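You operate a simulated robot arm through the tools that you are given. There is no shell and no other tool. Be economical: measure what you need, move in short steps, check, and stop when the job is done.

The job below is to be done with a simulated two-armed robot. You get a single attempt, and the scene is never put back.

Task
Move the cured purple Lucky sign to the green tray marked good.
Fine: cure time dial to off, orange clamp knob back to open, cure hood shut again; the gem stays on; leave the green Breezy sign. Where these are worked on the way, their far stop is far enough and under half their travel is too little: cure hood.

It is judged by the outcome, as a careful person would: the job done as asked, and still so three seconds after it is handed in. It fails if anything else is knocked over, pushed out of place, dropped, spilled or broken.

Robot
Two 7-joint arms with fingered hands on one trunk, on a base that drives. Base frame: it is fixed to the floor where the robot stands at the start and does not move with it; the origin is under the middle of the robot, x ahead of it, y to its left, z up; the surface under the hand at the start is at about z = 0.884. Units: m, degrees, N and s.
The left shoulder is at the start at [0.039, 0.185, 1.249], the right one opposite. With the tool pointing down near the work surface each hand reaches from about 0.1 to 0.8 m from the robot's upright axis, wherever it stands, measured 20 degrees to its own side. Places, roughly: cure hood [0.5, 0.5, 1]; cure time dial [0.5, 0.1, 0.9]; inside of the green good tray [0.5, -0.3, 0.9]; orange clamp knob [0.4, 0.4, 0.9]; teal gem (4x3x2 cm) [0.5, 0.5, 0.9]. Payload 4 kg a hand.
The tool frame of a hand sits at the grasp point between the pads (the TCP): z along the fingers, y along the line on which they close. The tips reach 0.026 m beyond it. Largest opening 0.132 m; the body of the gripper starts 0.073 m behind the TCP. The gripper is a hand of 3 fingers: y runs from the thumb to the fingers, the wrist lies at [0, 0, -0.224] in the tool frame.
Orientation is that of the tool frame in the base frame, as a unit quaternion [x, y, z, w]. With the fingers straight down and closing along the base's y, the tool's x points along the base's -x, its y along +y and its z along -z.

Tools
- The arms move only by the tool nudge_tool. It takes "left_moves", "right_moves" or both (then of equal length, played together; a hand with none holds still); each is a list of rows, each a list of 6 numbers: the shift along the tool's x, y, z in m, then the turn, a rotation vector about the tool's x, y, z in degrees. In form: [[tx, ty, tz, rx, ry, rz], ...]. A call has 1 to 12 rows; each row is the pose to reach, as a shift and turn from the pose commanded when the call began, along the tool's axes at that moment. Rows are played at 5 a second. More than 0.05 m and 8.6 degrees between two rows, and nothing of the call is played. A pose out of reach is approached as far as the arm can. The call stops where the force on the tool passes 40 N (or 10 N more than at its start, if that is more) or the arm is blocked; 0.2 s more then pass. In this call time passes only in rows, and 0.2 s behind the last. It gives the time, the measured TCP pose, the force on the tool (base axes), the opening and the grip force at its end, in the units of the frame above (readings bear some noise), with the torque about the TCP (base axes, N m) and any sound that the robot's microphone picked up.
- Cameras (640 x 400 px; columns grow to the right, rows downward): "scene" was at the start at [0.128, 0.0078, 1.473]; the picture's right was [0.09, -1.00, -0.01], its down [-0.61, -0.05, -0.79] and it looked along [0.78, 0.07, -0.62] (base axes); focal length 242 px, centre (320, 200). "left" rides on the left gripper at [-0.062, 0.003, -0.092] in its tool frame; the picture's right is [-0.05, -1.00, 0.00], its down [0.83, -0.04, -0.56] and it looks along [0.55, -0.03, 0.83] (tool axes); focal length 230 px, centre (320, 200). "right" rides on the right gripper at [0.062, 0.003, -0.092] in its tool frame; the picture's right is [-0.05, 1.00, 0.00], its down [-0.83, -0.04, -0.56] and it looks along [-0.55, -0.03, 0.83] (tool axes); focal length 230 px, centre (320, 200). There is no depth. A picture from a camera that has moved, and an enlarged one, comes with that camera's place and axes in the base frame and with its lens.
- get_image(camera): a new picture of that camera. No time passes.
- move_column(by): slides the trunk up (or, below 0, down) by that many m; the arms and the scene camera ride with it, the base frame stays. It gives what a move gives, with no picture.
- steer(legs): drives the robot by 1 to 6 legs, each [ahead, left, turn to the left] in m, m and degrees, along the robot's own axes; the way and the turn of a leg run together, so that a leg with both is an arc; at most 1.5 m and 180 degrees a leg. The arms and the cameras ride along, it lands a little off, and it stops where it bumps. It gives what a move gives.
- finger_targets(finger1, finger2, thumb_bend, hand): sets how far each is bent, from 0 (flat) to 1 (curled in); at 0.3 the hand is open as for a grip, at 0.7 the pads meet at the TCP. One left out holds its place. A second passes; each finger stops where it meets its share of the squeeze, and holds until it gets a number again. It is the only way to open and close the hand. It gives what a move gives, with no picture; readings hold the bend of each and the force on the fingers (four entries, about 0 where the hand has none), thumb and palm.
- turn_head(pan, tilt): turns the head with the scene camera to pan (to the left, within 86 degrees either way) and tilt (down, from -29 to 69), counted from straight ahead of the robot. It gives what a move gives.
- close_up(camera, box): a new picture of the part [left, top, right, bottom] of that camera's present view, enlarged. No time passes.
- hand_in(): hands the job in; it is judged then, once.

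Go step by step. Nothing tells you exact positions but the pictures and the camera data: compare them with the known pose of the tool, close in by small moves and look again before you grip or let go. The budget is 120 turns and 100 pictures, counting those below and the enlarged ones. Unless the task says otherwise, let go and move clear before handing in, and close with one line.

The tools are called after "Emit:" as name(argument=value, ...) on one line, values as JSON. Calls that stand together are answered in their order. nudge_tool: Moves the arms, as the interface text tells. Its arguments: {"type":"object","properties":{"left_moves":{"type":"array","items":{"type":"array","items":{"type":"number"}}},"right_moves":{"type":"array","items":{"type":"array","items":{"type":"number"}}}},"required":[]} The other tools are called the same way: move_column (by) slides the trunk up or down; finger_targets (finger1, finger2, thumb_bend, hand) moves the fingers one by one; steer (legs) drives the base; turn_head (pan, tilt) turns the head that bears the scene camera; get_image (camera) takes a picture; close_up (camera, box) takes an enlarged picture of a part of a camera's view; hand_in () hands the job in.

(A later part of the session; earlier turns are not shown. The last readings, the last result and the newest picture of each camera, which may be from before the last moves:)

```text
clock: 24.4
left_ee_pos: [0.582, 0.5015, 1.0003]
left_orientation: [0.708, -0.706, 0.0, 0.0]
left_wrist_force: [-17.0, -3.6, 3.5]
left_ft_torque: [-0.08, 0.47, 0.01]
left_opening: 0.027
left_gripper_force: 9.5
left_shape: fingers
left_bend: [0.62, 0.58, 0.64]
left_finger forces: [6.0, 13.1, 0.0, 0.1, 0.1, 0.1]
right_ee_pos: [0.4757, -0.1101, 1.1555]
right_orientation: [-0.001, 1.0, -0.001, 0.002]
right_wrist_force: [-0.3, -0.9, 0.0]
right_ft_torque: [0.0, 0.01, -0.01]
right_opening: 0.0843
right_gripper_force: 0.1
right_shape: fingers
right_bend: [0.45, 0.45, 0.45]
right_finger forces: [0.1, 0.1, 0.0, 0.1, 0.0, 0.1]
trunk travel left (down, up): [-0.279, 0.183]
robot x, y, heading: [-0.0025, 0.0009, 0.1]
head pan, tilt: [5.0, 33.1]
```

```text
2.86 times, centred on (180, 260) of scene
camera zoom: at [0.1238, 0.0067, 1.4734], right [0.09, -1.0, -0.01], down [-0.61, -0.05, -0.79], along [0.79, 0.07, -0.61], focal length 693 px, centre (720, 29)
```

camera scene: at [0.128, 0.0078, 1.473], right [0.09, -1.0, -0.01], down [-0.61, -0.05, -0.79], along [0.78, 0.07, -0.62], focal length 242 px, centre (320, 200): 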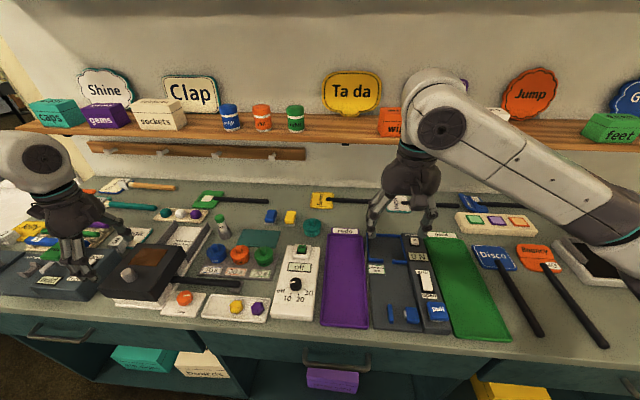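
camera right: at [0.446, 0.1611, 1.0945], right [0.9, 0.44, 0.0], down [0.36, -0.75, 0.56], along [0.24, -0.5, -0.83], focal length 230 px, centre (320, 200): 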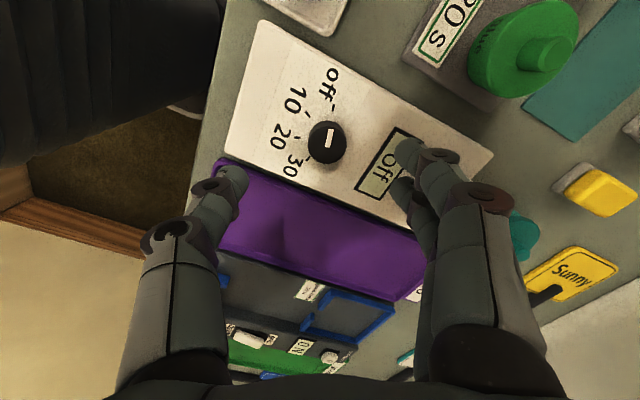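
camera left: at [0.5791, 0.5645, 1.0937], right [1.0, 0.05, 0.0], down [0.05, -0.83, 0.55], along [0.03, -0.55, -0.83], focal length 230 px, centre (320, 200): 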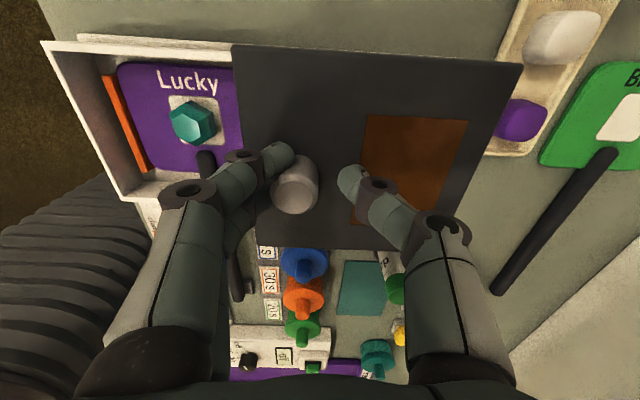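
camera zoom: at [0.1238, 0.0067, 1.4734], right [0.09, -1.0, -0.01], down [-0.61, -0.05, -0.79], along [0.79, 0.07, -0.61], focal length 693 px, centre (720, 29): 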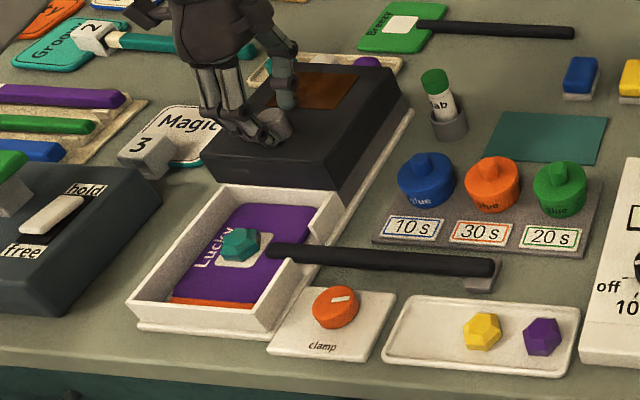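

The hood is fully open and the purple Lucky sign with the teal gem is visible in the box, held by an orange clamp bar. I release the hood knob, rise, and go to view the clamp knob at about [0.43, 0.38, 0.91].

Emit:
finger_targets(hand="left", finger1=0.45, finger2=0.45, thumb_bend=0.45)

Emit:
nudge_tool(left_moves=[[0, 0.002, -0.03, 0, 0, 0], [0, 0.002, -0.06, 0, 0, 0], [0.03, 0.04, -0.06, 0, 0, 0], [0.06, 0.075, -0.06, 0, 0, 0], [0.09, 0.11, -0.06, 0, 0, 0], [0.12, 0.15, -0.06, 0, 0, 0]])

Emit:
get_image(camera="left")

Emit:
close_up(camera="scene", box=[110, 220, 260, 330])

```text
clock: 25.4
left_ee_pos: [0.587, 0.5017, 0.9984]
left_orientation: [-0.707, 0.707, 0.0, 0.0]
left_wrist_force: [0.1, 0.3, 0.3]
left_ft_torque: [-0.02, 0.01, 0.0]
left_opening: 0.0847
left_gripper_force: 0.1
left_shape: fingers
left_bend: [0.45, 0.45, 0.45]
left_finger forces: [0.0, 0.0, 0.1, 0.0, 0.0, 0.0]
right_ee_pos: [0.4789, -0.1103, 1.1519]
right_orientation: [0.0, 1.0, 0.0, 0.0]
right_wrist_force: [0.0, 0.0, 0.1]
right_ft_torque: [0.01, 0.01, -0.02]
right_opening: 0.0843
right_gripper_force: 0.0
right_shape: fingers
right_bend: [0.45, 0.45, 0.45]
right_finger forces: [0.1, 0.0, 0.0, 0.0, 0.0, 0.1]
trunk travel left (down, up): [-0.279, 0.183]
robot x, y, heading: [-0.0021, 0.0031, -0.0]
head pan, tilt: [5.0, 33.1]
```

```text
clock: 26.8
left_ee_pos: [0.4352, 0.3795, 1.0592]
left_orientation: [-0.707, 0.708, -0.001, 0.001]
left_wrist_force: [1.4, -0.2, 0.1]
left_ft_torque: [0.03, -0.01, -0.02]
left_opening: 0.0846
left_gripper_force: 0.0
left_shape: fingers
left_bend: [0.45, 0.45, 0.45]
left_finger forces: [0.0, 0.1, 0.1, 0.0, 0.0, 0.0]
right_ee_pos: [0.4775, -0.1104, 1.1533]
right_orientation: [-0.001, 1.0, 0.0, 0.001]
right_wrist_force: [0.1, 0.0, 0.0]
right_ft_torque: [0.03, -0.01, 0.03]
right_opening: 0.0844
right_gripper_force: 0.0
right_shape: fingers
right_bend: [0.45, 0.45, 0.45]
right_finger forces: [0.1, 0.0, 0.0, 0.1, 0.1, 0.0]
trunk travel left (down, up): [-0.279, 0.183]
robot x, y, heading: [0.002, 0.0021, 0.1]
head pan, tilt: [5.0, 33.1]
```

```text
69 pictures are left
camera left: at [0.4325, 0.4425, 1.1528], right [1.0, 0.05, 0.0], down [0.04, -0.83, 0.55], along [0.03, -0.55, -0.83], focal length 230 px, centre (320, 200)
```

left: 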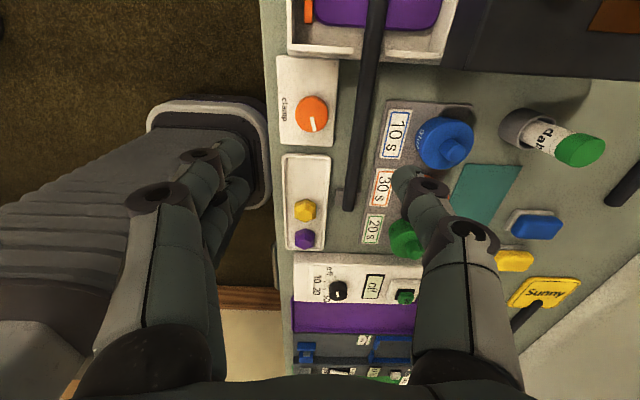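

```text
3.64 times, centred on (185, 275) of scene
camera zoom: at [0.1262, 0.0072, 1.4732], right [0.09, -1.0, -0.01], down [-0.61, -0.05, -0.79], along [0.79, 0.07, -0.62], focal length 882 px, centre (811, -73)
```

zoom: 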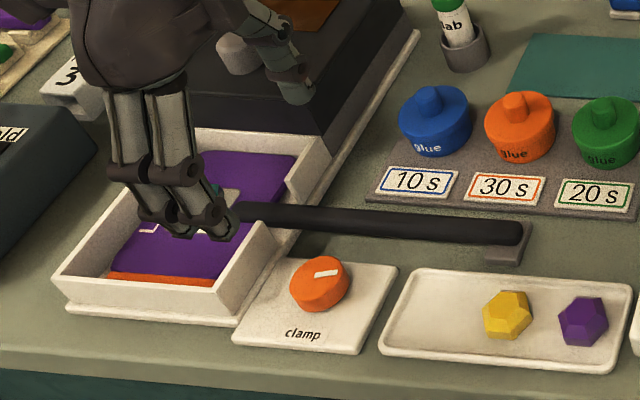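

The clamp knob is at about [0.429, 0.385, 0.90], its mark pointing right (-y). I turn the left hand back to close along y and lower part way over it.

Emit:
nudge_tool(left_moves=[[0, 0, 0, 0, 0, 8], [0, 0, 0, 0, 0, 16], [0, 0, 0, 0, 0, 24], [0, 0, 0.01, 0, 0, 32], [-0.005, 0.006, 0.02, 0, 0, 40], [-0.005, 0.006, 0.03, 0, 0, 48], [-0.005, 0.006, 0.04, 0, 0, 56], [-0.005, 0.006, 0.05, 0, 0, 64], [-0.005, 0.006, 0.06, 0, 0, 72], [-0.005, 0.006, 0.07, 0, 0, 80], [-0.005, 0.006, 0.08, 0, 0, 88], [-0.005, 0.006, 0.09, 0, 0, 90]])

Emit:
finger_targets(hand="left", finger1=0.52, finger2=0.52, thumb_bend=0.52)

Emit:
get_image(camera="left")

Emit:
close_up(camera="scene", box=[110, 220, 260, 330])

```text
clock: 29.4
left_ee_pos: [0.4311, 0.3851, 0.9682]
left_orientation: [0.001, 1.0, 0.0, 0.001]
left_wrist_force: [0.1, -0.9, 0.1]
left_ft_torque: [-0.01, 0.01, 0.01]
left_opening: 0.0847
left_gripper_force: 0.0
left_shape: fingers
left_bend: [0.45, 0.45, 0.45]
left_finger forces: [0.0, 0.1, 0.0, 0.0, 0.0, 0.0]
right_ee_pos: [0.479, -0.1111, 1.153]
right_orientation: [0.0, 1.0, 0.0, 0.001]
right_wrist_force: [-0.9, -0.9, -0.2]
right_ft_torque: [0.04, 0.04, 0.0]
right_opening: 0.084
right_gripper_force: 0.2
right_shape: fingers
right_bend: [0.45, 0.45, 0.45]
right_finger forces: [0.0, 0.0, 0.0, 0.0, 0.1, 0.0]
trunk travel left (down, up): [-0.279, 0.183]
robot x, y, heading: [-0.0018, 0.0004, 0.1]
head pan, tilt: [5.0, 33.1]
```

```text
clock: 30.4
left_ee_pos: [0.4317, 0.3855, 0.9683]
left_orientation: [-0.001, 1.0, 0.0, 0.0]
left_wrist_force: [-0.4, -0.8, 0.4]
left_ft_torque: [0.03, 0.02, -0.05]
left_opening: 0.0617
left_gripper_force: 0.1
left_shape: fingers
left_bend: [0.52, 0.52, 0.52]
left_finger forces: [0.0, 0.0, 0.1, 0.0, 0.0, 0.0]
right_ee_pos: [0.4793, -0.1104, 1.1537]
right_orientation: [0.0, 1.0, -0.001, 0.001]
right_wrist_force: [-0.6, -0.8, 1.7]
right_ft_torque: [0.0, 0.02, -0.02]
right_opening: 0.0841
right_gripper_force: 0.0
right_shape: fingers
right_bend: [0.45, 0.45, 0.45]
right_finger forces: [0.0, 0.0, 0.0, 0.1, 0.0, 0.1]
trunk travel left (down, up): [-0.279, 0.183]
robot x, y, heading: [0.0022, -0.001, 0.1]
head pan, tilt: [5.0, 33.1]
```

```text
67 pictures are left
camera left: at [0.4921, 0.3903, 1.0617], right [0.05, -1.0, 0.0], down [-0.83, -0.04, 0.56], along [-0.55, -0.03, -0.83], focal length 230 px, centre (320, 200)
```

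left: 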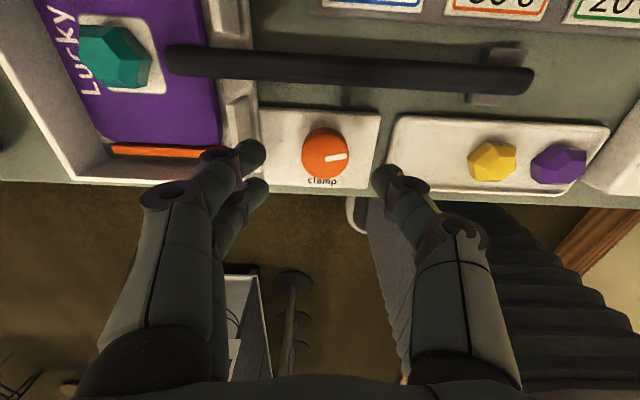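

```text
3.64 times, centred on (185, 275) of scene
camera zoom: at [0.128, 0.0077, 1.473], right [0.09, -1.0, -0.01], down [-0.61, -0.05, -0.79], along [0.78, 0.07, -0.62], focal length 882 px, centre (811, -73)
```

zoom: 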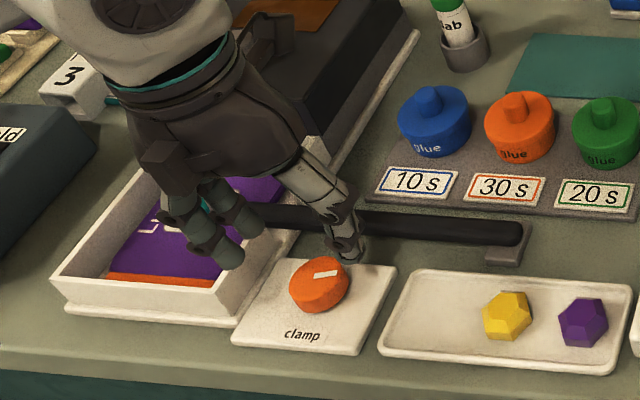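

The knob is centered within a few mm. I narrow the fingers a bit and descend guarded 4.5 cm.

Emit:
finger_targets(hand="left", finger1=0.55, finger2=0.55, thumb_bend=0.55)

Emit:
nudge_tool(left_moves=[[0.003, -0.002, 0.01, 0, 0, 0], [0.003, -0.002, 0.02, 0, 0, 0], [0.003, -0.002, 0.03, 0, 0, 0], [0.003, -0.002, 0.038, 0, 0, 0], [0.003, -0.002, 0.045, 0, 0, 0]])

Emit:
get_image(camera="left")

Emit:
close_up(camera="scene", box=[130, 240, 250, 330])

```text
clock: 31.4
left_ee_pos: [0.4296, 0.385, 0.9689]
left_orientation: [0.0, 1.0, 0.0, 0.001]
left_wrist_force: [0.3, -1.0, 0.4]
left_ft_torque: [0.0, 0.0, 0.0]
left_opening: 0.0516
left_gripper_force: 0.1
left_shape: fingers
left_bend: [0.55, 0.55, 0.55]
left_finger forces: [0.1, 0.0, 0.0, 0.0, 0.0, 0.0]
right_ee_pos: [0.4791, -0.1095, 1.1529]
right_orientation: [0.0, 1.0, 0.0, 0.0]
right_wrist_force: [-1.1, 0.7, 0.3]
right_ft_torque: [-0.03, 0.03, 0.0]
right_opening: 0.0842
right_gripper_force: 0.1
right_shape: fingers
right_bend: [0.45, 0.45, 0.45]
right_finger forces: [0.0, 0.0, 0.0, 0.1, 0.0, 0.0]
trunk travel left (down, up): [-0.279, 0.183]
robot x, y, heading: [0.0037, -0.004, 0.0]
head pan, tilt: [5.0, 33.1]
```

```text
clock: 32.6
left_ee_pos: [0.4274, 0.385, 0.9238]
left_orientation: [0.0, 1.0, 0.0, 0.0]
left_wrist_force: [-0.7, 0.1, 0.1]
left_ft_torque: [0.0, 0.01, -0.01]
left_opening: 0.052
left_gripper_force: 0.2
left_shape: fingers
left_bend: [0.55, 0.55, 0.55]
left_finger forces: [0.0, 0.1, 0.1, 0.0, 0.1, 0.1]
right_ee_pos: [0.4788, -0.1093, 1.1538]
right_orientation: [0.0, 1.0, 0.001, 0.0]
right_wrist_force: [1.4, -0.4, -0.7]
right_ft_torque: [0.01, 0.03, -0.01]
right_opening: 0.084
right_gripper_force: 0.0
right_shape: fingers
right_bend: [0.45, 0.45, 0.45]
right_finger forces: [0.0, 0.0, 0.1, 0.0, 0.1, 0.0]
trunk travel left (down, up): [-0.279, 0.183]
robot x, y, heading: [-0.0027, 0.0026, 0.2]
head pan, tilt: [5.0, 33.1]
```

```text
65 pictures are left
camera left: at [0.489, 0.389, 1.0163], right [0.05, -1.0, 0.0], down [-0.83, -0.04, 0.56], along [-0.55, -0.03, -0.83], focal length 230 px, centre (320, 200)
```

left: 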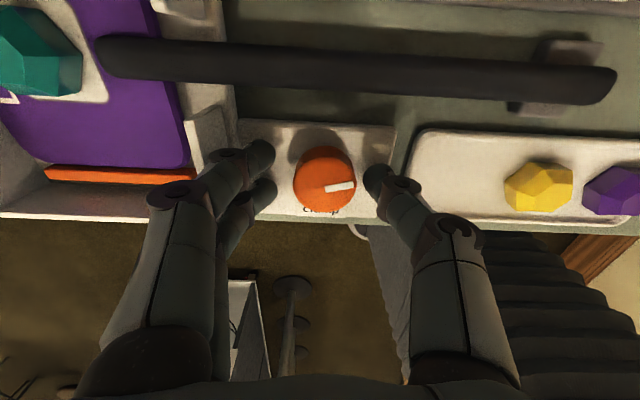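

```text
4.44 times, centred on (190, 285) of scene
camera zoom: at [0.1281, 0.0078, 1.473], right [0.09, -1.0, -0.01], down [-0.61, -0.05, -0.79], along [0.78, 0.07, -0.62], focal length 1078 px, centre (898, -178)
```

zoom: 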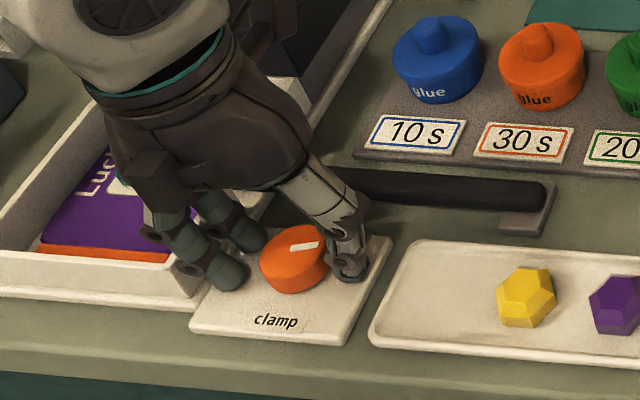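

The fingers straddle the clamp knob. I close on it.

Emit:
nudge_tool(left_moves=[[0, -0.004, 0.001, 0, 0, 0]])

Emit:
finger_targets(hand="left", finger1=0.68, finger2=0.68, thumb_bend=0.66)

Emit:
get_image(camera="left")

```text
clock: 33.0
left_ee_pos: [0.4276, 0.3806, 0.9236]
left_orientation: [-0.001, 1.0, -0.001, 0.0]
left_wrist_force: [-0.2, 1.4, 4.2]
left_ft_torque: [-0.06, -0.01, -0.03]
left_opening: 0.0502
left_gripper_force: 1.9
left_shape: fingers
left_bend: [0.55, 0.55, 0.56]
left_finger forces: [0.1, 0.1, 0.0, 0.0, 3.1, 0.0]
right_ee_pos: [0.4789, -0.1106, 1.1533]
right_orientation: [0.0, 1.0, -0.001, 0.0]
right_wrist_force: [-0.2, 0.0, 0.0]
right_ft_torque: [-0.02, 0.0, -0.02]
right_opening: 0.0843
right_gripper_force: 0.1
right_shape: fingers
right_bend: [0.45, 0.45, 0.45]
right_finger forces: [0.0, 0.0, 0.0, 0.0, 0.0, 0.1]
trunk travel left (down, up): [-0.279, 0.183]
robot x, y, heading: [-0.0, 0.0006, -0.4]
head pan, tilt: [5.0, 33.1]
```

```text
clock: 34.0
left_ee_pos: [0.4262, 0.3821, 0.9222]
left_orientation: [0.0, 1.0, -0.001, 0.0]
left_wrist_force: [-1.1, 2.4, -1.7]
left_ft_torque: [0.05, 0.06, 0.01]
left_opening: 0.0291
left_gripper_force: 7.9
left_shape: fingers
left_bend: [0.62, 0.62, 0.64]
left_finger forces: [4.2, 4.7, 0.0, 0.1, 5.5, 0.0]
right_ee_pos: [0.4789, -0.11, 1.1524]
right_orientation: [0.0, 1.0, -0.001, 0.0]
right_wrist_force: [-0.2, 0.6, 0.5]
right_ft_torque: [0.02, 0.02, 0.01]
right_opening: 0.0844
right_gripper_force: 0.1
right_shape: fingers
right_bend: [0.45, 0.45, 0.45]
right_finger forces: [0.1, 0.0, 0.1, 0.1, 0.0, 0.0]
trunk travel left (down, up): [-0.279, 0.183]
robot x, y, heading: [0.0025, 0.0021, -0.1]
head pan, tilt: [5.0, 33.1]
```

```text
63 pictures are left
camera left: at [0.4889, 0.3854, 1.015], right [0.05, -1.0, 0.0], down [-0.83, -0.04, 0.56], along [-0.55, -0.03, -0.83], focal length 230 px, centre (320, 200)
```

left: 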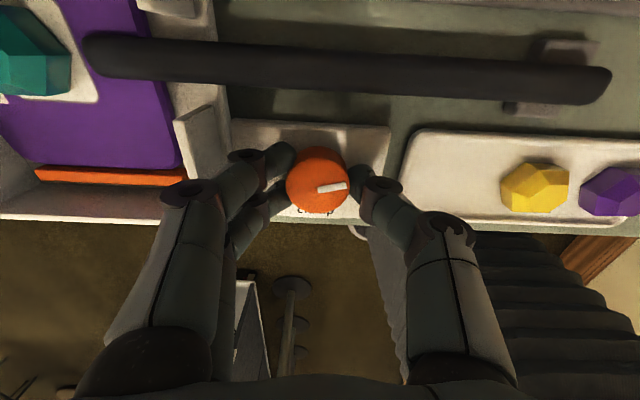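

The grip is balanced. I try turning counter-clockwise 30° and check torque and mark.

Emit:
nudge_tool(left_moves=[[0, 0, 0, 0, 0, -7.5], [0, 0, 0, 0, 0, -15], [0, 0, 0, 0, 0, -22.5], [0, 0, 0, 0, 0, -30]])

Emit:
get_image(camera="left")

Emit:
close_up(camera="scene", box=[110, 240, 230, 330])

```text
clock: 35.0
left_ee_pos: [0.4278, 0.3816, 0.9223]
left_orientation: [-0.26, 0.966, 0.0, 0.0]
left_wrist_force: [-0.5, 3.6, -2.8]
left_ft_torque: [0.09, 0.01, -0.03]
left_opening: 0.0294
left_gripper_force: 6.9
left_shape: fingers
left_bend: [0.62, 0.62, 0.64]
left_finger forces: [4.9, 3.8, 0.1, 0.1, 5.5, 0.1]
right_ee_pos: [0.4797, -0.1101, 1.1526]
right_orientation: [0.0, 1.0, 0.0, 0.0]
right_wrist_force: [-0.8, 0.1, -0.1]
right_ft_torque: [0.01, -0.01, 0.04]
right_opening: 0.0841
right_gripper_force: 0.0
right_shape: fingers
right_bend: [0.45, 0.45, 0.45]
right_finger forces: [0.0, 0.1, 0.0, 0.0, 0.0, 0.0]
trunk travel left (down, up): [-0.279, 0.183]
robot x, y, heading: [0.0019, 0.0013, 0.3]
head pan, tilt: [5.0, 33.1]
```

```text
62 pictures are left
camera left: at [0.4794, 0.4159, 1.0152], right [0.55, -0.84, 0.0], down [-0.7, -0.45, 0.56], along [-0.47, -0.3, -0.83], focal length 230 px, centre (320, 200)
```

left: 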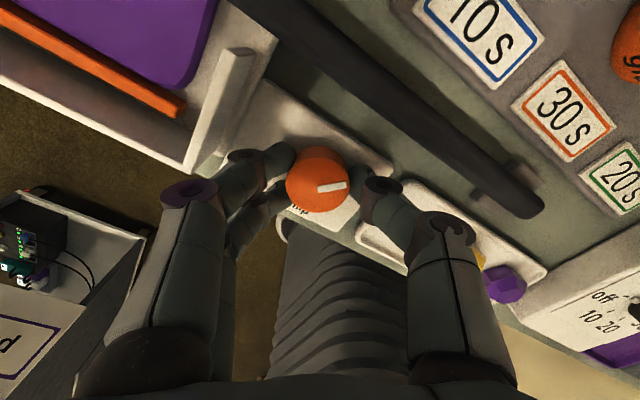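

```text
4.44 times, centred on (170, 285) of scene
camera zoom: at [0.1282, 0.0085, 1.473], right [0.09, -1.0, -0.01], down [-0.61, -0.05, -0.79], along [0.78, 0.07, -0.62], focal length 1078 px, centre (987, -178)
```

zoom: 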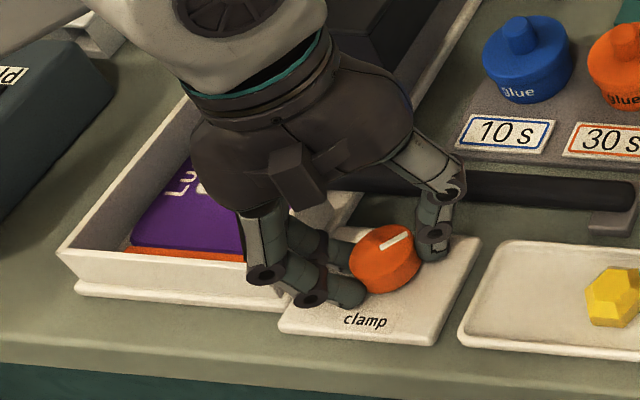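

The knob turns freely and the orange bar has moved off the sign, so counter-clockwise opens it. I continue 60° more towards its stop.

Emit:
nudge_tool(left_moves=[[0, 0, 0, 0, 0, -7.5], [0, 0, 0, 0, 0, -15], [0, 0, 0, 0, 0, -22.5], [0, 0, 0, 0, 0, -30], [0, 0, 0, 0, 0, -37.5], [0, 0, 0, 0, 0, -45], [0, 0, 0, 0, 0, -52.5], [0, 0, 0, 0, 0, -60]])

Emit:
get_image(camera="left")

Emit:
close_up(camera="scene", box=[110, 240, 230, 330])

```text
clock: 36.8
left_ee_pos: [0.4276, 0.3807, 0.921]
left_orientation: [0.709, -0.706, 0.0, 0.001]
left_wrist_force: [-1.5, 6.4, -2.1]
left_ft_torque: [0.18, -0.02, 0.0]
left_opening: 0.0295
left_gripper_force: 7.6
left_shape: fingers
left_bend: [0.62, 0.63, 0.63]
left_finger forces: [5.8, 3.1, 0.0, 0.0, 7.1, 0.0]
right_ee_pos: [0.4797, -0.1104, 1.1528]
right_orientation: [0.001, 1.0, -0.001, 0.0]
right_wrist_force: [0.1, 0.2, 0.0]
right_ft_torque: [0.03, 0.01, -0.01]
right_opening: 0.0843
right_gripper_force: 0.1
right_shape: fingers
right_bend: [0.45, 0.45, 0.45]
right_finger forces: [0.1, 0.0, 0.0, 0.0, 0.1, 0.1]
trunk travel left (down, up): [-0.279, 0.183]
robot x, y, heading: [-0.0009, 0.0005, -0.1]
head pan, tilt: [5.0, 33.1]
```

```text
60 pictures are left
camera left: at [0.4242, 0.4439, 1.0151], right [1.0, 0.06, 0.0], down [0.05, -0.83, 0.56], along [0.03, -0.55, -0.83], focal length 230 px, centre (320, 200)
```

left: 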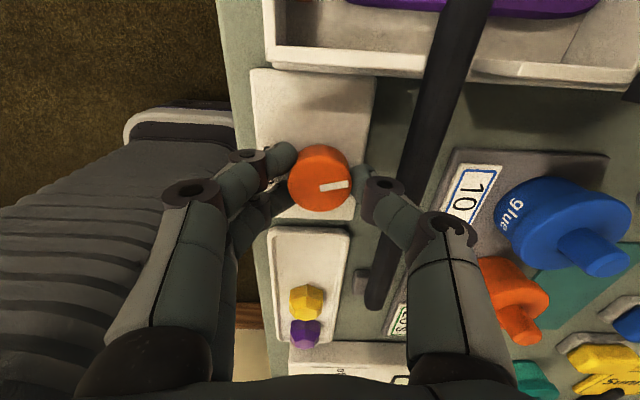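

```text
4.44 times, centred on (170, 285) of scene
camera zoom: at [0.1279, 0.0089, 1.473], right [0.09, -1.0, -0.01], down [-0.61, -0.05, -0.79], along [0.78, 0.07, -0.62], focal length 1078 px, centre (987, -178)
```

zoom: 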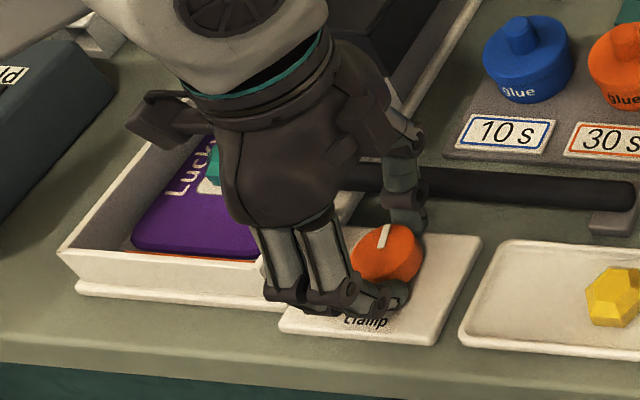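

The knob is now at 90° with no stop felt. I try 20° more.

Emit:
nudge_tool(left_moves=[[0, 0, 0, 0, 0, -7], [0, 0, 0, 0, 0, -14], [0, 0, 0, 0, 0, -21]])

Emit:
close_up(camera="left", box=[200, 0, 520, 240])

Emit:
close_up(camera="scene", box=[110, 240, 230, 330])

```text
clock: 37.6
left_ee_pos: [0.427, 0.3815, 0.9224]
left_orientation: [0.824, -0.567, 0.0, 0.0]
left_wrist_force: [-2.0, 6.9, -0.9]
left_ft_torque: [0.16, 0.0, 0.02]
left_opening: 0.0298
left_gripper_force: 8.3
left_shape: fingers
left_bend: [0.63, 0.63, 0.63]
left_finger forces: [5.6, 3.0, 0.0, 0.0, 7.5, 0.1]
right_ee_pos: [0.4782, -0.1098, 1.1532]
right_orientation: [0.0, 1.0, 0.0, 0.0]
right_wrist_force: [0.3, 0.5, -0.1]
right_ft_torque: [-0.01, -0.01, -0.03]
right_opening: 0.0843
right_gripper_force: 0.0
right_shape: fingers
right_bend: [0.45, 0.45, 0.45]
right_finger forces: [0.0, 0.0, 0.0, 0.0, 0.1, 0.0]
trunk travel left (down, up): [-0.279, 0.183]
robot x, y, heading: [-0.0019, -0.0067, 0.2]
head pan, tilt: [5.0, 33.1]
```

```text
1.67 times, centred on (360, 120) of left
camera zoom: at [0.4025, 0.4386, 1.0152], right [0.91, 0.41, 0.0], down [0.34, -0.76, 0.56], along [0.23, -0.51, -0.83], focal length 384 px, centre (253, 333)
```

zoom: 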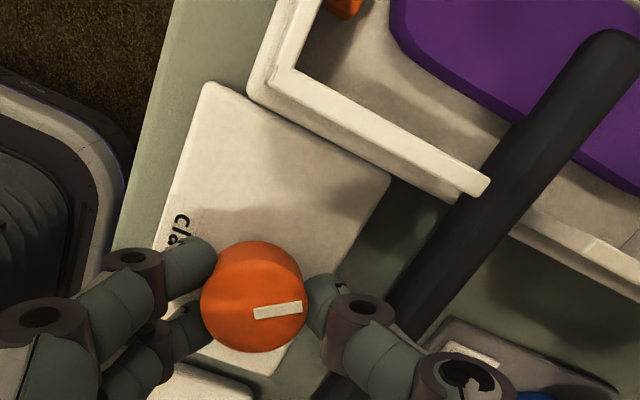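

```text
4.44 times, centred on (170, 285) of scene
camera zoom: at [0.1277, 0.0089, 1.473], right [0.09, -1.0, -0.01], down [-0.61, -0.05, -0.79], along [0.78, 0.07, -0.62], focal length 1078 px, centre (987, -178)
```

zoom: 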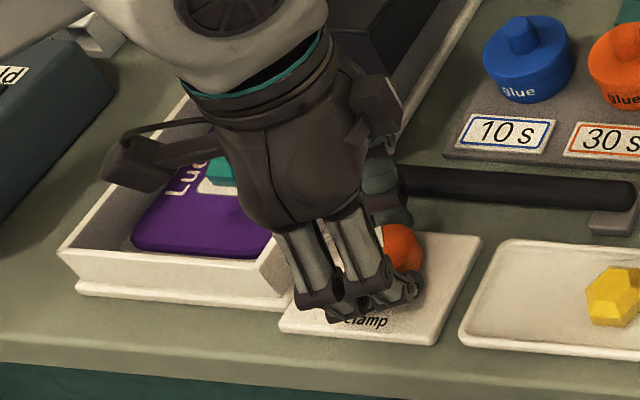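

The bar keeps retracting and there is clear space by the sign now; still no stop. I turn another 28°.

Emit:
nudge_tool(left_moves=[[0, 0, 0, 0, 0, -7], [0, 0, 0, 0, 0, -14], [0, 0, 0, 0, 0, -21], [0, 0, 0, 0, 0, -28]])

Emit:
close_up(camera="left", box=[200, 0, 520, 240])

```text
clock: 38.6
left_ee_pos: [0.4274, 0.3821, 0.9227]
left_orientation: [0.937, -0.35, 0.0, -0.001]
left_wrist_force: [-4.1, 5.2, -1.6]
left_ft_torque: [0.17, 0.0, -0.04]
left_opening: 0.0298
left_gripper_force: 8.0
left_shape: fingers
left_bend: [0.63, 0.63, 0.63]
left_finger forces: [5.0, 2.7, 0.0, 0.0, 8.3, 0.0]
right_ee_pos: [0.4786, -0.1085, 1.1533]
right_orientation: [0.001, 1.0, 0.0, 0.0]
right_wrist_force: [-0.5, -0.6, 0.9]
right_ft_torque: [-0.01, 0.0, 0.01]
right_opening: 0.0841
right_gripper_force: 0.1
right_shape: fingers
right_bend: [0.45, 0.45, 0.45]
right_finger forces: [0.1, 0.0, 0.1, 0.1, 0.1, 0.1]
trunk travel left (down, up): [-0.279, 0.183]
robot x, y, heading: [-0.0002, -0.0017, 0.1]
head pan, tilt: [5.0, 33.1]
```

```text
1.67 times, centred on (360, 120) of left
camera zoom: at [0.3789, 0.4198, 1.0152], right [0.61, 0.79, 0.0], down [0.66, -0.51, 0.56], along [0.44, -0.34, -0.83], focal length 384 px, centre (253, 333)
```

zoom: 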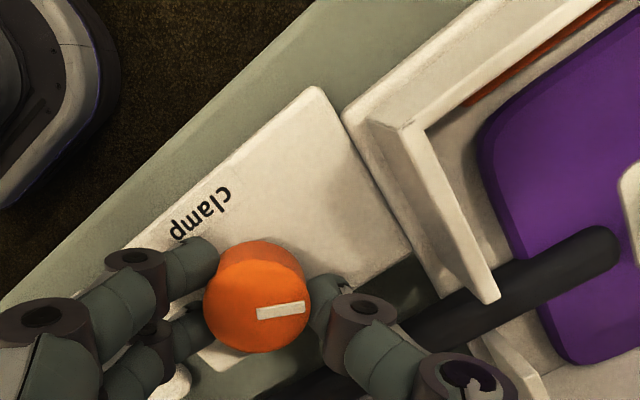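

The knob still follows; the bar is now close to the front wall. I continue another 28°.

Emit:
nudge_tool(left_moves=[[0, 0, 0, 0, 0, -7], [0, 0, 0, 0, 0, -14], [0, 0, 0, 0, 0, -21], [0, 0, 0, 0, 0, -28]])

Emit:
get_image(camera="left")

```text
clock: 39.6
left_ee_pos: [0.4287, 0.3809, 0.9231]
left_orientation: [0.994, -0.112, 0.001, 0.001]
left_wrist_force: [2.3, 0.6, -0.7]
left_ft_torque: [0.05, -0.13, -0.21]
left_opening: 0.0297
left_gripper_force: 8.8
left_shape: fingers
left_bend: [0.64, 0.65, 0.63]
left_finger forces: [5.7, 3.6, 0.0, 0.1, 8.8, 0.1]
right_ee_pos: [0.4788, -0.1096, 1.1527]
right_orientation: [0.0, 1.0, 0.0, 0.0]
right_wrist_force: [0.3, -0.8, 0.3]
right_ft_torque: [0.04, -0.02, -0.02]
right_opening: 0.0839
right_gripper_force: 0.0
right_shape: fingers
right_bend: [0.45, 0.45, 0.45]
right_finger forces: [0.0, 0.0, 0.0, 0.0, 0.0, 0.1]
trunk travel left (down, up): [-0.279, 0.183]
robot x, y, heading: [0.0014, -0.0035, 0.3]
head pan, tilt: [5.0, 33.1]
```

```text
55 pictures are left
camera left: at [0.3677, 0.3918, 1.0158], right [0.17, 0.98, 0.0], down [0.82, -0.14, 0.56], along [0.55, -0.1, -0.83], focal length 230 px, centre (320, 200)
```

left: 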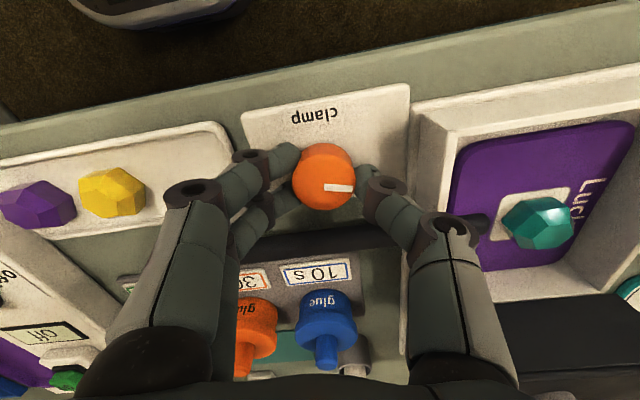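

A resisting torque appears and the mark lags, so the clamp is at its open stop; the bar is tucked against the wall. I release carefully and rise.

Emit:
finger_targets(hand="left", finger1=0.54, finger2=0.54, thumb_bend=0.56)

Emit:
nudge_tool(left_moves=[[0, 0, -0.03, 0, 0, 0], [0, 0, -0.06, 0, 0, 0], [0, 0, -0.09, 0, 0, 7], [0, 0, -0.1, 0, 0, 14], [0, 0, -0.1, 0, 0, 21], [0, 0, -0.1, 0, 0, 28], [0, 0, -0.1, 0, 0, 35], [0, 0, -0.1, 0, 0, 43], [0, 0, -0.1, 0, 0, 51], [0, 0, -0.1, 0, 0, 59], [0, 0, -0.1, 0, 0, 67], [0, 0, -0.1, 0, 0, 75]])

Emit:
get_image(camera="left")

Emit:
close_up(camera="scene", box=[110, 220, 260, 330])

```text
clock: 40.6
left_ee_pos: [0.4274, 0.3802, 0.9228]
left_orientation: [0.994, -0.113, 0.0, 0.0]
left_wrist_force: [0.1, -0.7, 1.5]
left_ft_torque: [-0.08, -0.04, -0.01]
left_opening: 0.0506
left_gripper_force: 0.9
left_shape: fingers
left_bend: [0.54, 0.54, 0.56]
left_finger forces: [0.9, 0.8, 0.0, 0.0, 0.4, 0.1]
right_ee_pos: [0.4787, -0.11, 1.1519]
right_orientation: [0.001, 1.0, 0.0, 0.0]
right_wrist_force: [0.2, 0.0, -1.0]
right_ft_torque: [0.0, 0.04, -0.02]
right_opening: 0.0841
right_gripper_force: 0.0
right_shape: fingers
right_bend: [0.45, 0.45, 0.45]
right_finger forces: [0.1, 0.0, 0.0, 0.0, 0.0, 0.0]
trunk travel left (down, up): [-0.279, 0.183]
robot x, y, heading: [-0.0001, -0.0009, 0.1]
head pan, tilt: [5.0, 33.1]
```

```text
clock: 43.2
left_ee_pos: [0.4268, 0.3807, 1.0233]
left_orientation: [0.719, -0.695, 0.0, 0.0]
left_wrist_force: [-0.2, 0.3, 1.2]
left_ft_torque: [-0.02, -0.01, 0.0]
left_opening: 0.0508
left_gripper_force: 0.0
left_shape: fingers
left_bend: [0.54, 0.54, 0.56]
left_finger forces: [0.0, 0.0, 0.0, 0.1, 0.0, 0.0]
right_ee_pos: [0.4787, -0.1107, 1.1534]
right_orientation: [0.0, 1.0, 0.0, 0.0]
right_wrist_force: [-0.1, 0.3, 0.0]
right_ft_torque: [0.0, -0.02, -0.01]
right_opening: 0.0842
right_gripper_force: 0.0
right_shape: fingers
right_bend: [0.45, 0.45, 0.45]
right_finger forces: [0.1, 0.1, 0.0, 0.0, 0.1, 0.0]
trunk travel left (down, up): [-0.279, 0.183]
robot x, y, heading: [-0.0017, -0.0004, 0.2]
head pan, tilt: [5.0, 33.1]
```

```text
54 pictures are left
camera left: at [0.4222, 0.4429, 1.1155], right [1.0, 0.08, 0.0], down [0.07, -0.83, 0.56], along [0.05, -0.55, -0.83], focal length 230 px, centre (320, 200)
```

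left: 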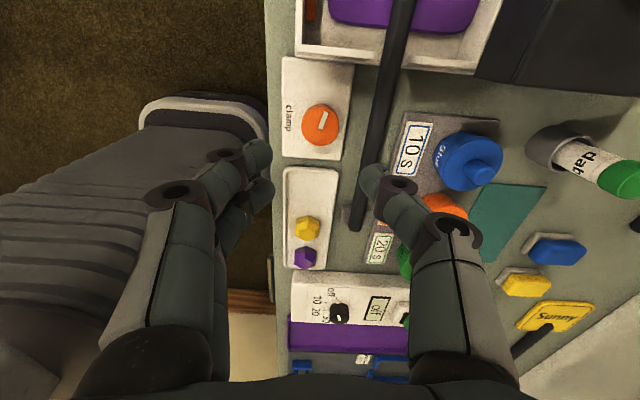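

```text
3.64 times, centred on (185, 275) of scene
camera zoom: at [0.128, 0.0077, 1.473], right [0.09, -1.0, -0.01], down [-0.61, -0.05, -0.79], along [0.78, 0.07, -0.62], focal length 882 px, centre (811, -73)
```

zoom: 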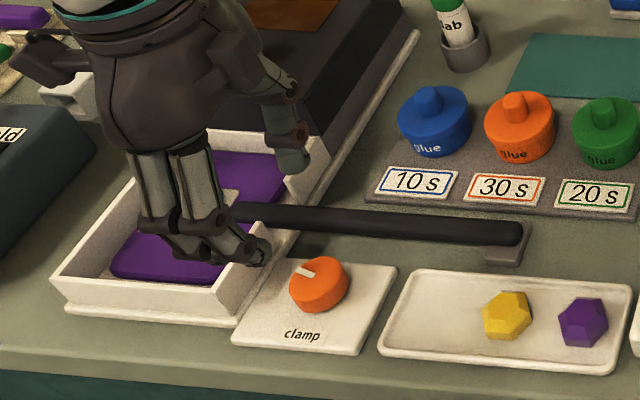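

The clamp is open and the bar away from the sign. Next I position the left hand above the handle, around [0.48, 0.33], closing along x.

Emit:
nudge_tool(left_moves=[[0.013, -0.013, 0, 0, 0, 1], [0.026, -0.026, 0, 0, 0, 2], [0.039, -0.04, 0.02, 0, 0, 2], [0.05, -0.052, 0.04, 0, 0, 2], [0.05, -0.052, 0.06, 0, 0, 2]])

Emit:
get_image(camera="left")

Emit:
close_up(camera="scene", box=[130, 230, 270, 330])

```text
clock: 44.4
left_ee_pos: [0.4824, 0.3316, 0.9625]
left_orientation: [-0.707, 0.708, 0.0, 0.001]
left_wrist_force: [-0.3, -0.6, 0.8]
left_ft_torque: [0.01, 0.0, 0.02]
left_opening: 0.0509
left_gripper_force: 0.1
left_shape: fingers
left_bend: [0.54, 0.54, 0.56]
left_finger forces: [0.0, 0.1, 0.1, 0.0, 0.1, 0.0]
right_ee_pos: [0.4794, -0.11, 1.1523]
right_orientation: [0.0, 1.0, 0.0, -0.001]
right_wrist_force: [0.0, 0.0, -0.7]
right_ft_torque: [-0.01, -0.04, 0.03]
right_opening: 0.0842
right_gripper_force: 0.1
right_shape: fingers
right_bend: [0.45, 0.45, 0.45]
right_finger forces: [0.1, 0.0, 0.1, 0.0, 0.1, 0.0]
trunk travel left (down, up): [-0.279, 0.183]
robot x, y, heading: [0.0014, -0.0011, 0.2]
head pan, tilt: [5.0, 33.1]
```

```text
52 pictures are left
camera left: at [0.4785, 0.3947, 1.0561], right [1.0, 0.05, 0.0], down [0.04, -0.83, 0.56], along [0.03, -0.55, -0.83], focal length 230 px, centre (320, 200)
```

left: 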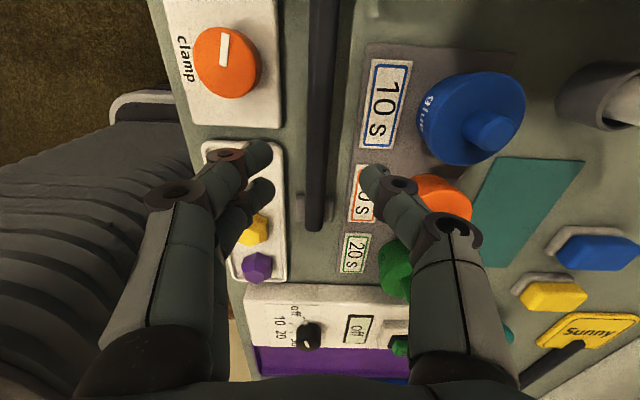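

```text
4.00 times, centred on (200, 280) of scene
camera zoom: at [0.1275, 0.0081, 1.473], right [0.09, -1.0, -0.01], down [-0.61, -0.05, -0.79], along [0.78, 0.07, -0.62], focal length 970 px, centre (800, -120)
```

zoom: 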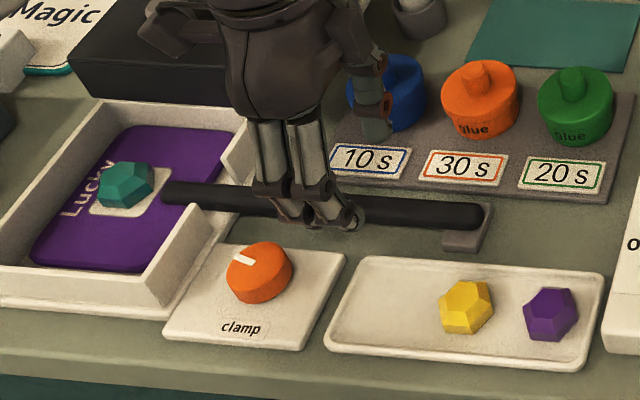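

The handle lies at x ≈ 0.480 right below the TCP. I narrow the fingers to clear the gem tray and label plate, then descend guarded.

Emit:
finger_targets(hand="left", finger1=0.6, finger2=0.6, thumb_bend=0.6)

Emit:
nudge_tool(left_moves=[[0, 0.002, 0.01, 0, 0, 0], [0, 0.002, 0.02, 0, 0, 0], [0, 0.002, 0.028, 0, 0, 0], [0, 0.002, 0.036, 0, 0, 0], [0, 0.002, 0.042, 0, 0, 0]])

Emit:
get_image(camera="left")

Emit:
close_up(camera="scene", box=[130, 230, 270, 330])

```text
clock: 45.4
left_ee_pos: [0.4823, 0.3318, 0.9632]
left_orientation: [0.708, -0.707, 0.0, 0.0]
left_wrist_force: [0.3, 0.2, 0.8]
left_ft_torque: [-0.03, -0.02, -0.01]
left_opening: 0.0354
left_gripper_force: 0.0
left_shape: fingers
left_bend: [0.6, 0.6, 0.6]
left_finger forces: [0.0, 0.0, 0.0, 0.0, 0.1, 0.1]
right_ee_pos: [0.4788, -0.1104, 1.1523]
right_orientation: [0.0, 1.0, -0.001, 0.0]
right_wrist_force: [0.1, 0.5, -0.2]
right_ft_torque: [-0.03, -0.01, -0.02]
right_opening: 0.0845
right_gripper_force: 0.1
right_shape: fingers
right_bend: [0.45, 0.45, 0.45]
right_finger forces: [0.0, 0.0, 0.0, 0.0, 0.0, 0.0]
trunk travel left (down, up): [-0.279, 0.183]
robot x, y, heading: [-0.0018, -0.0026, 0.2]
head pan, tilt: [5.0, 33.1]
```

```text
clock: 46.6
left_ee_pos: [0.4794, 0.3333, 0.9203]
left_orientation: [-0.707, 0.707, 0.0, 0.001]
left_wrist_force: [-0.3, 0.0, 0.7]
left_ft_torque: [0.0, 0.0, 0.02]
left_opening: 0.0346
left_gripper_force: 0.1
left_shape: fingers
left_bend: [0.6, 0.6, 0.6]
left_finger forces: [0.5, 0.0, 0.0, 0.0, 0.0, 0.0]
right_ee_pos: [0.4783, -0.1111, 1.1526]
right_orientation: [0.0, 1.0, 0.0, 0.001]
right_wrist_force: [-1.2, -0.4, -0.8]
right_ft_torque: [0.02, 0.0, 0.0]
right_opening: 0.0841
right_gripper_force: 0.0
right_shape: fingers
right_bend: [0.45, 0.45, 0.45]
right_finger forces: [0.1, 0.0, 0.0, 0.1, 0.0, 0.0]
trunk travel left (down, up): [-0.279, 0.183]
robot x, y, heading: [-0.0006, -0.005, -0.3]
head pan, tilt: [5.0, 33.1]
```

```text
50 pictures are left
camera left: at [0.476, 0.3947, 1.0135], right [1.0, 0.05, 0.0], down [0.04, -0.83, 0.55], along [0.03, -0.55, -0.83], focal length 230 px, centre (320, 200)
```

left: 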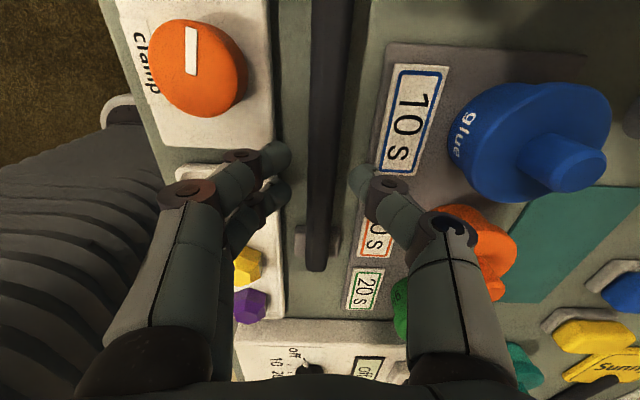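

```text
4.00 times, centred on (200, 280) of scene
camera zoom: at [0.128, 0.0077, 1.473], right [0.09, -1.0, -0.01], down [-0.61, -0.05, -0.79], along [0.78, 0.07, -0.62], focal length 970 px, centre (800, -120)
```

zoom: 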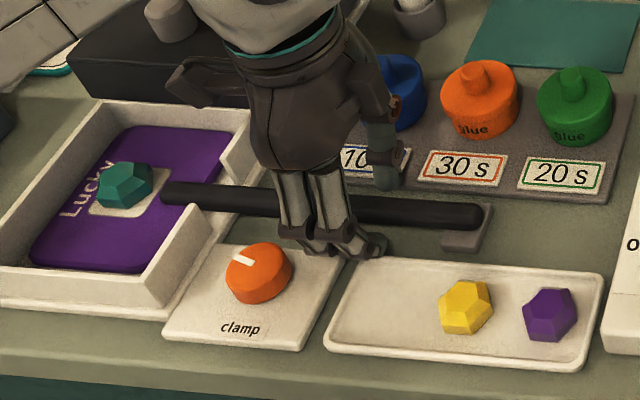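

The fingers are around the handle with clear gaps. I lower 4 mm, slide 1 cm towards the sign for balance, and grip.

Emit:
nudge_tool(left_moves=[[-0.005, 0, 0.002, 0, 0, 0], [-0.01, 0, 0.004, 0, 0, 0]])

Emit:
finger_targets(hand="left", finger1=0.85, finger2=0.85, thumb_bend=0.72)

Emit:
get_image(camera="left")

```text
clock: 47.2
left_ee_pos: [0.4801, 0.3418, 0.9178]
left_orientation: [-0.707, 0.707, -0.002, 0.0]
left_wrist_force: [2.4, -2.1, 6.1]
left_ft_torque: [-0.04, -0.07, 0.02]
left_opening: 0.0326
left_gripper_force: 3.4
left_shape: fingers
left_bend: [0.61, 0.61, 0.6]
left_finger forces: [1.9, 1.7, 0.1, 0.0, 2.8, 0.0]
right_ee_pos: [0.4792, -0.1105, 1.1532]
right_orientation: [-0.001, 1.0, 0.0, 0.0]
right_wrist_force: [0.5, 0.4, -0.6]
right_ft_torque: [0.03, -0.02, 0.01]
right_opening: 0.0843
right_gripper_force: 0.1
right_shape: fingers
right_bend: [0.45, 0.45, 0.45]
right_finger forces: [0.1, 0.1, 0.0, 0.0, 0.0, 0.0]
trunk travel left (down, up): [-0.279, 0.183]
robot x, y, heading: [-0.0, 0.0001, -0.0]
head pan, tilt: [5.0, 33.1]
```

```text
clock: 48.2
left_ee_pos: [0.4788, 0.3416, 0.9164]
left_orientation: [0.707, -0.707, -0.001, 0.0]
left_wrist_force: [-1.6, -0.4, 1.1]
left_ft_torque: [0.05, -0.1, 0.09]
left_opening: 0.0148
left_gripper_force: 18.2
left_shape: fingers
left_bend: [0.8, 0.78, 0.66]
left_finger forces: [12.2, 9.1, 0.0, 0.0, 16.6, 0.0]
right_ee_pos: [0.4787, -0.1106, 1.1526]
right_orientation: [0.001, 1.0, 0.0, 0.0]
right_wrist_force: [0.6, 0.2, 0.4]
right_ft_torque: [-0.02, -0.01, -0.01]
right_opening: 0.0839
right_gripper_force: 0.0
right_shape: fingers
right_bend: [0.45, 0.45, 0.45]
right_finger forces: [0.1, 0.0, 0.1, 0.1, 0.1, 0.0]
trunk travel left (down, up): [-0.279, 0.183]
robot x, y, heading: [-0.0006, -0.0014, 0.0]
head pan, tilt: [5.0, 33.1]
```

```text
48 pictures are left
camera left: at [0.4758, 0.4047, 1.0097], right [1.0, 0.05, 0.0], down [0.04, -0.83, 0.55], along [0.03, -0.55, -0.83], focal length 230 px, centre (320, 200)
```

left: 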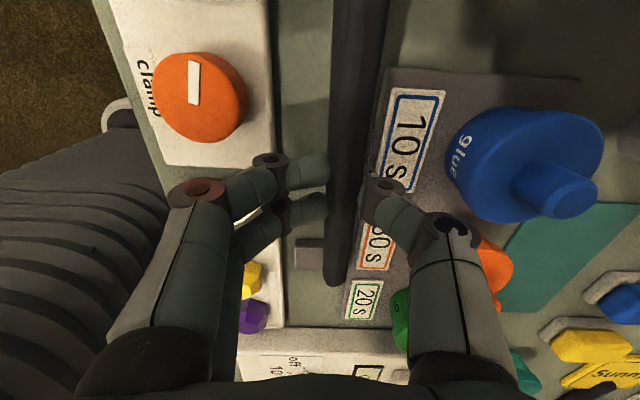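

The handle is gripped with about 18 N. I lift 2 cm and check for sagging.

Emit:
nudge_tool(left_moves=[[0, 0, -0.007, 0, 0, 0], [0, 0, -0.014, 0, 0, 0], [0, 0, -0.02, 0, 0, 0]])

Emit:
get_image(camera="left")

Emit:
close_up(camera="scene", box=[110, 220, 260, 330])

```text
clock: 49.0
left_ee_pos: [0.4787, 0.3428, 0.9367]
left_orientation: [0.707, -0.707, 0.001, -0.001]
left_wrist_force: [0.8, 0.7, 0.0]
left_ft_torque: [-0.07, 0.0, -0.04]
left_opening: 0.0155
left_gripper_force: 19.5
left_shape: fingers
left_bend: [0.81, 0.8, 0.65]
left_finger forces: [9.1, 10.3, 0.1, 0.0, 19.5, 0.0]
right_ee_pos: [0.4783, -0.1112, 1.1528]
right_orientation: [0.0, 1.0, 0.0, 0.0]
right_wrist_force: [-0.4, -0.2, 0.2]
right_ft_torque: [-0.01, 0.0, 0.03]
right_opening: 0.084
right_gripper_force: 0.1
right_shape: fingers
right_bend: [0.45, 0.45, 0.45]
right_finger forces: [0.0, 0.0, 0.1, 0.0, 0.0, 0.0]
trunk travel left (down, up): [-0.279, 0.183]
robot x, y, heading: [-0.0013, -0.0028, 0.0]
head pan, tilt: [5.0, 33.1]
```

```text
47 pictures are left
camera left: at [0.4763, 0.405, 1.0295], right [1.0, 0.05, 0.0], down [0.04, -0.83, 0.55], along [0.03, -0.55, -0.83], focal length 230 px, centre (320, 200)
```

left: 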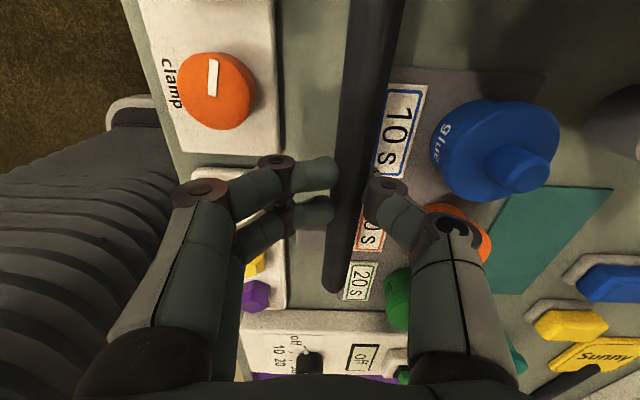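

```text
3.64 times, centred on (185, 275) of scene
camera zoom: at [0.1281, 0.0078, 1.473], right [0.09, -1.0, -0.01], down [-0.61, -0.05, -0.79], along [0.78, 0.07, -0.62], focal length 882 px, centre (811, -73)
```

zoom: 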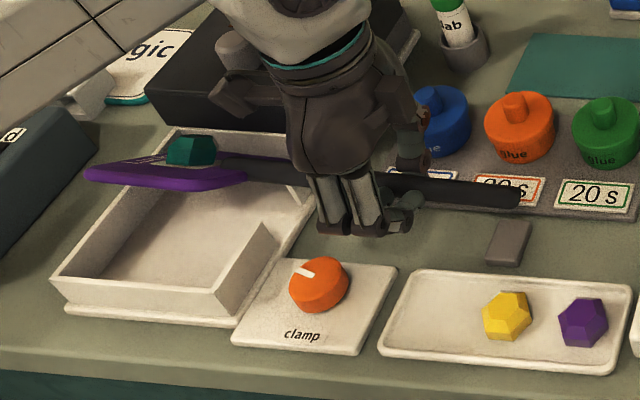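

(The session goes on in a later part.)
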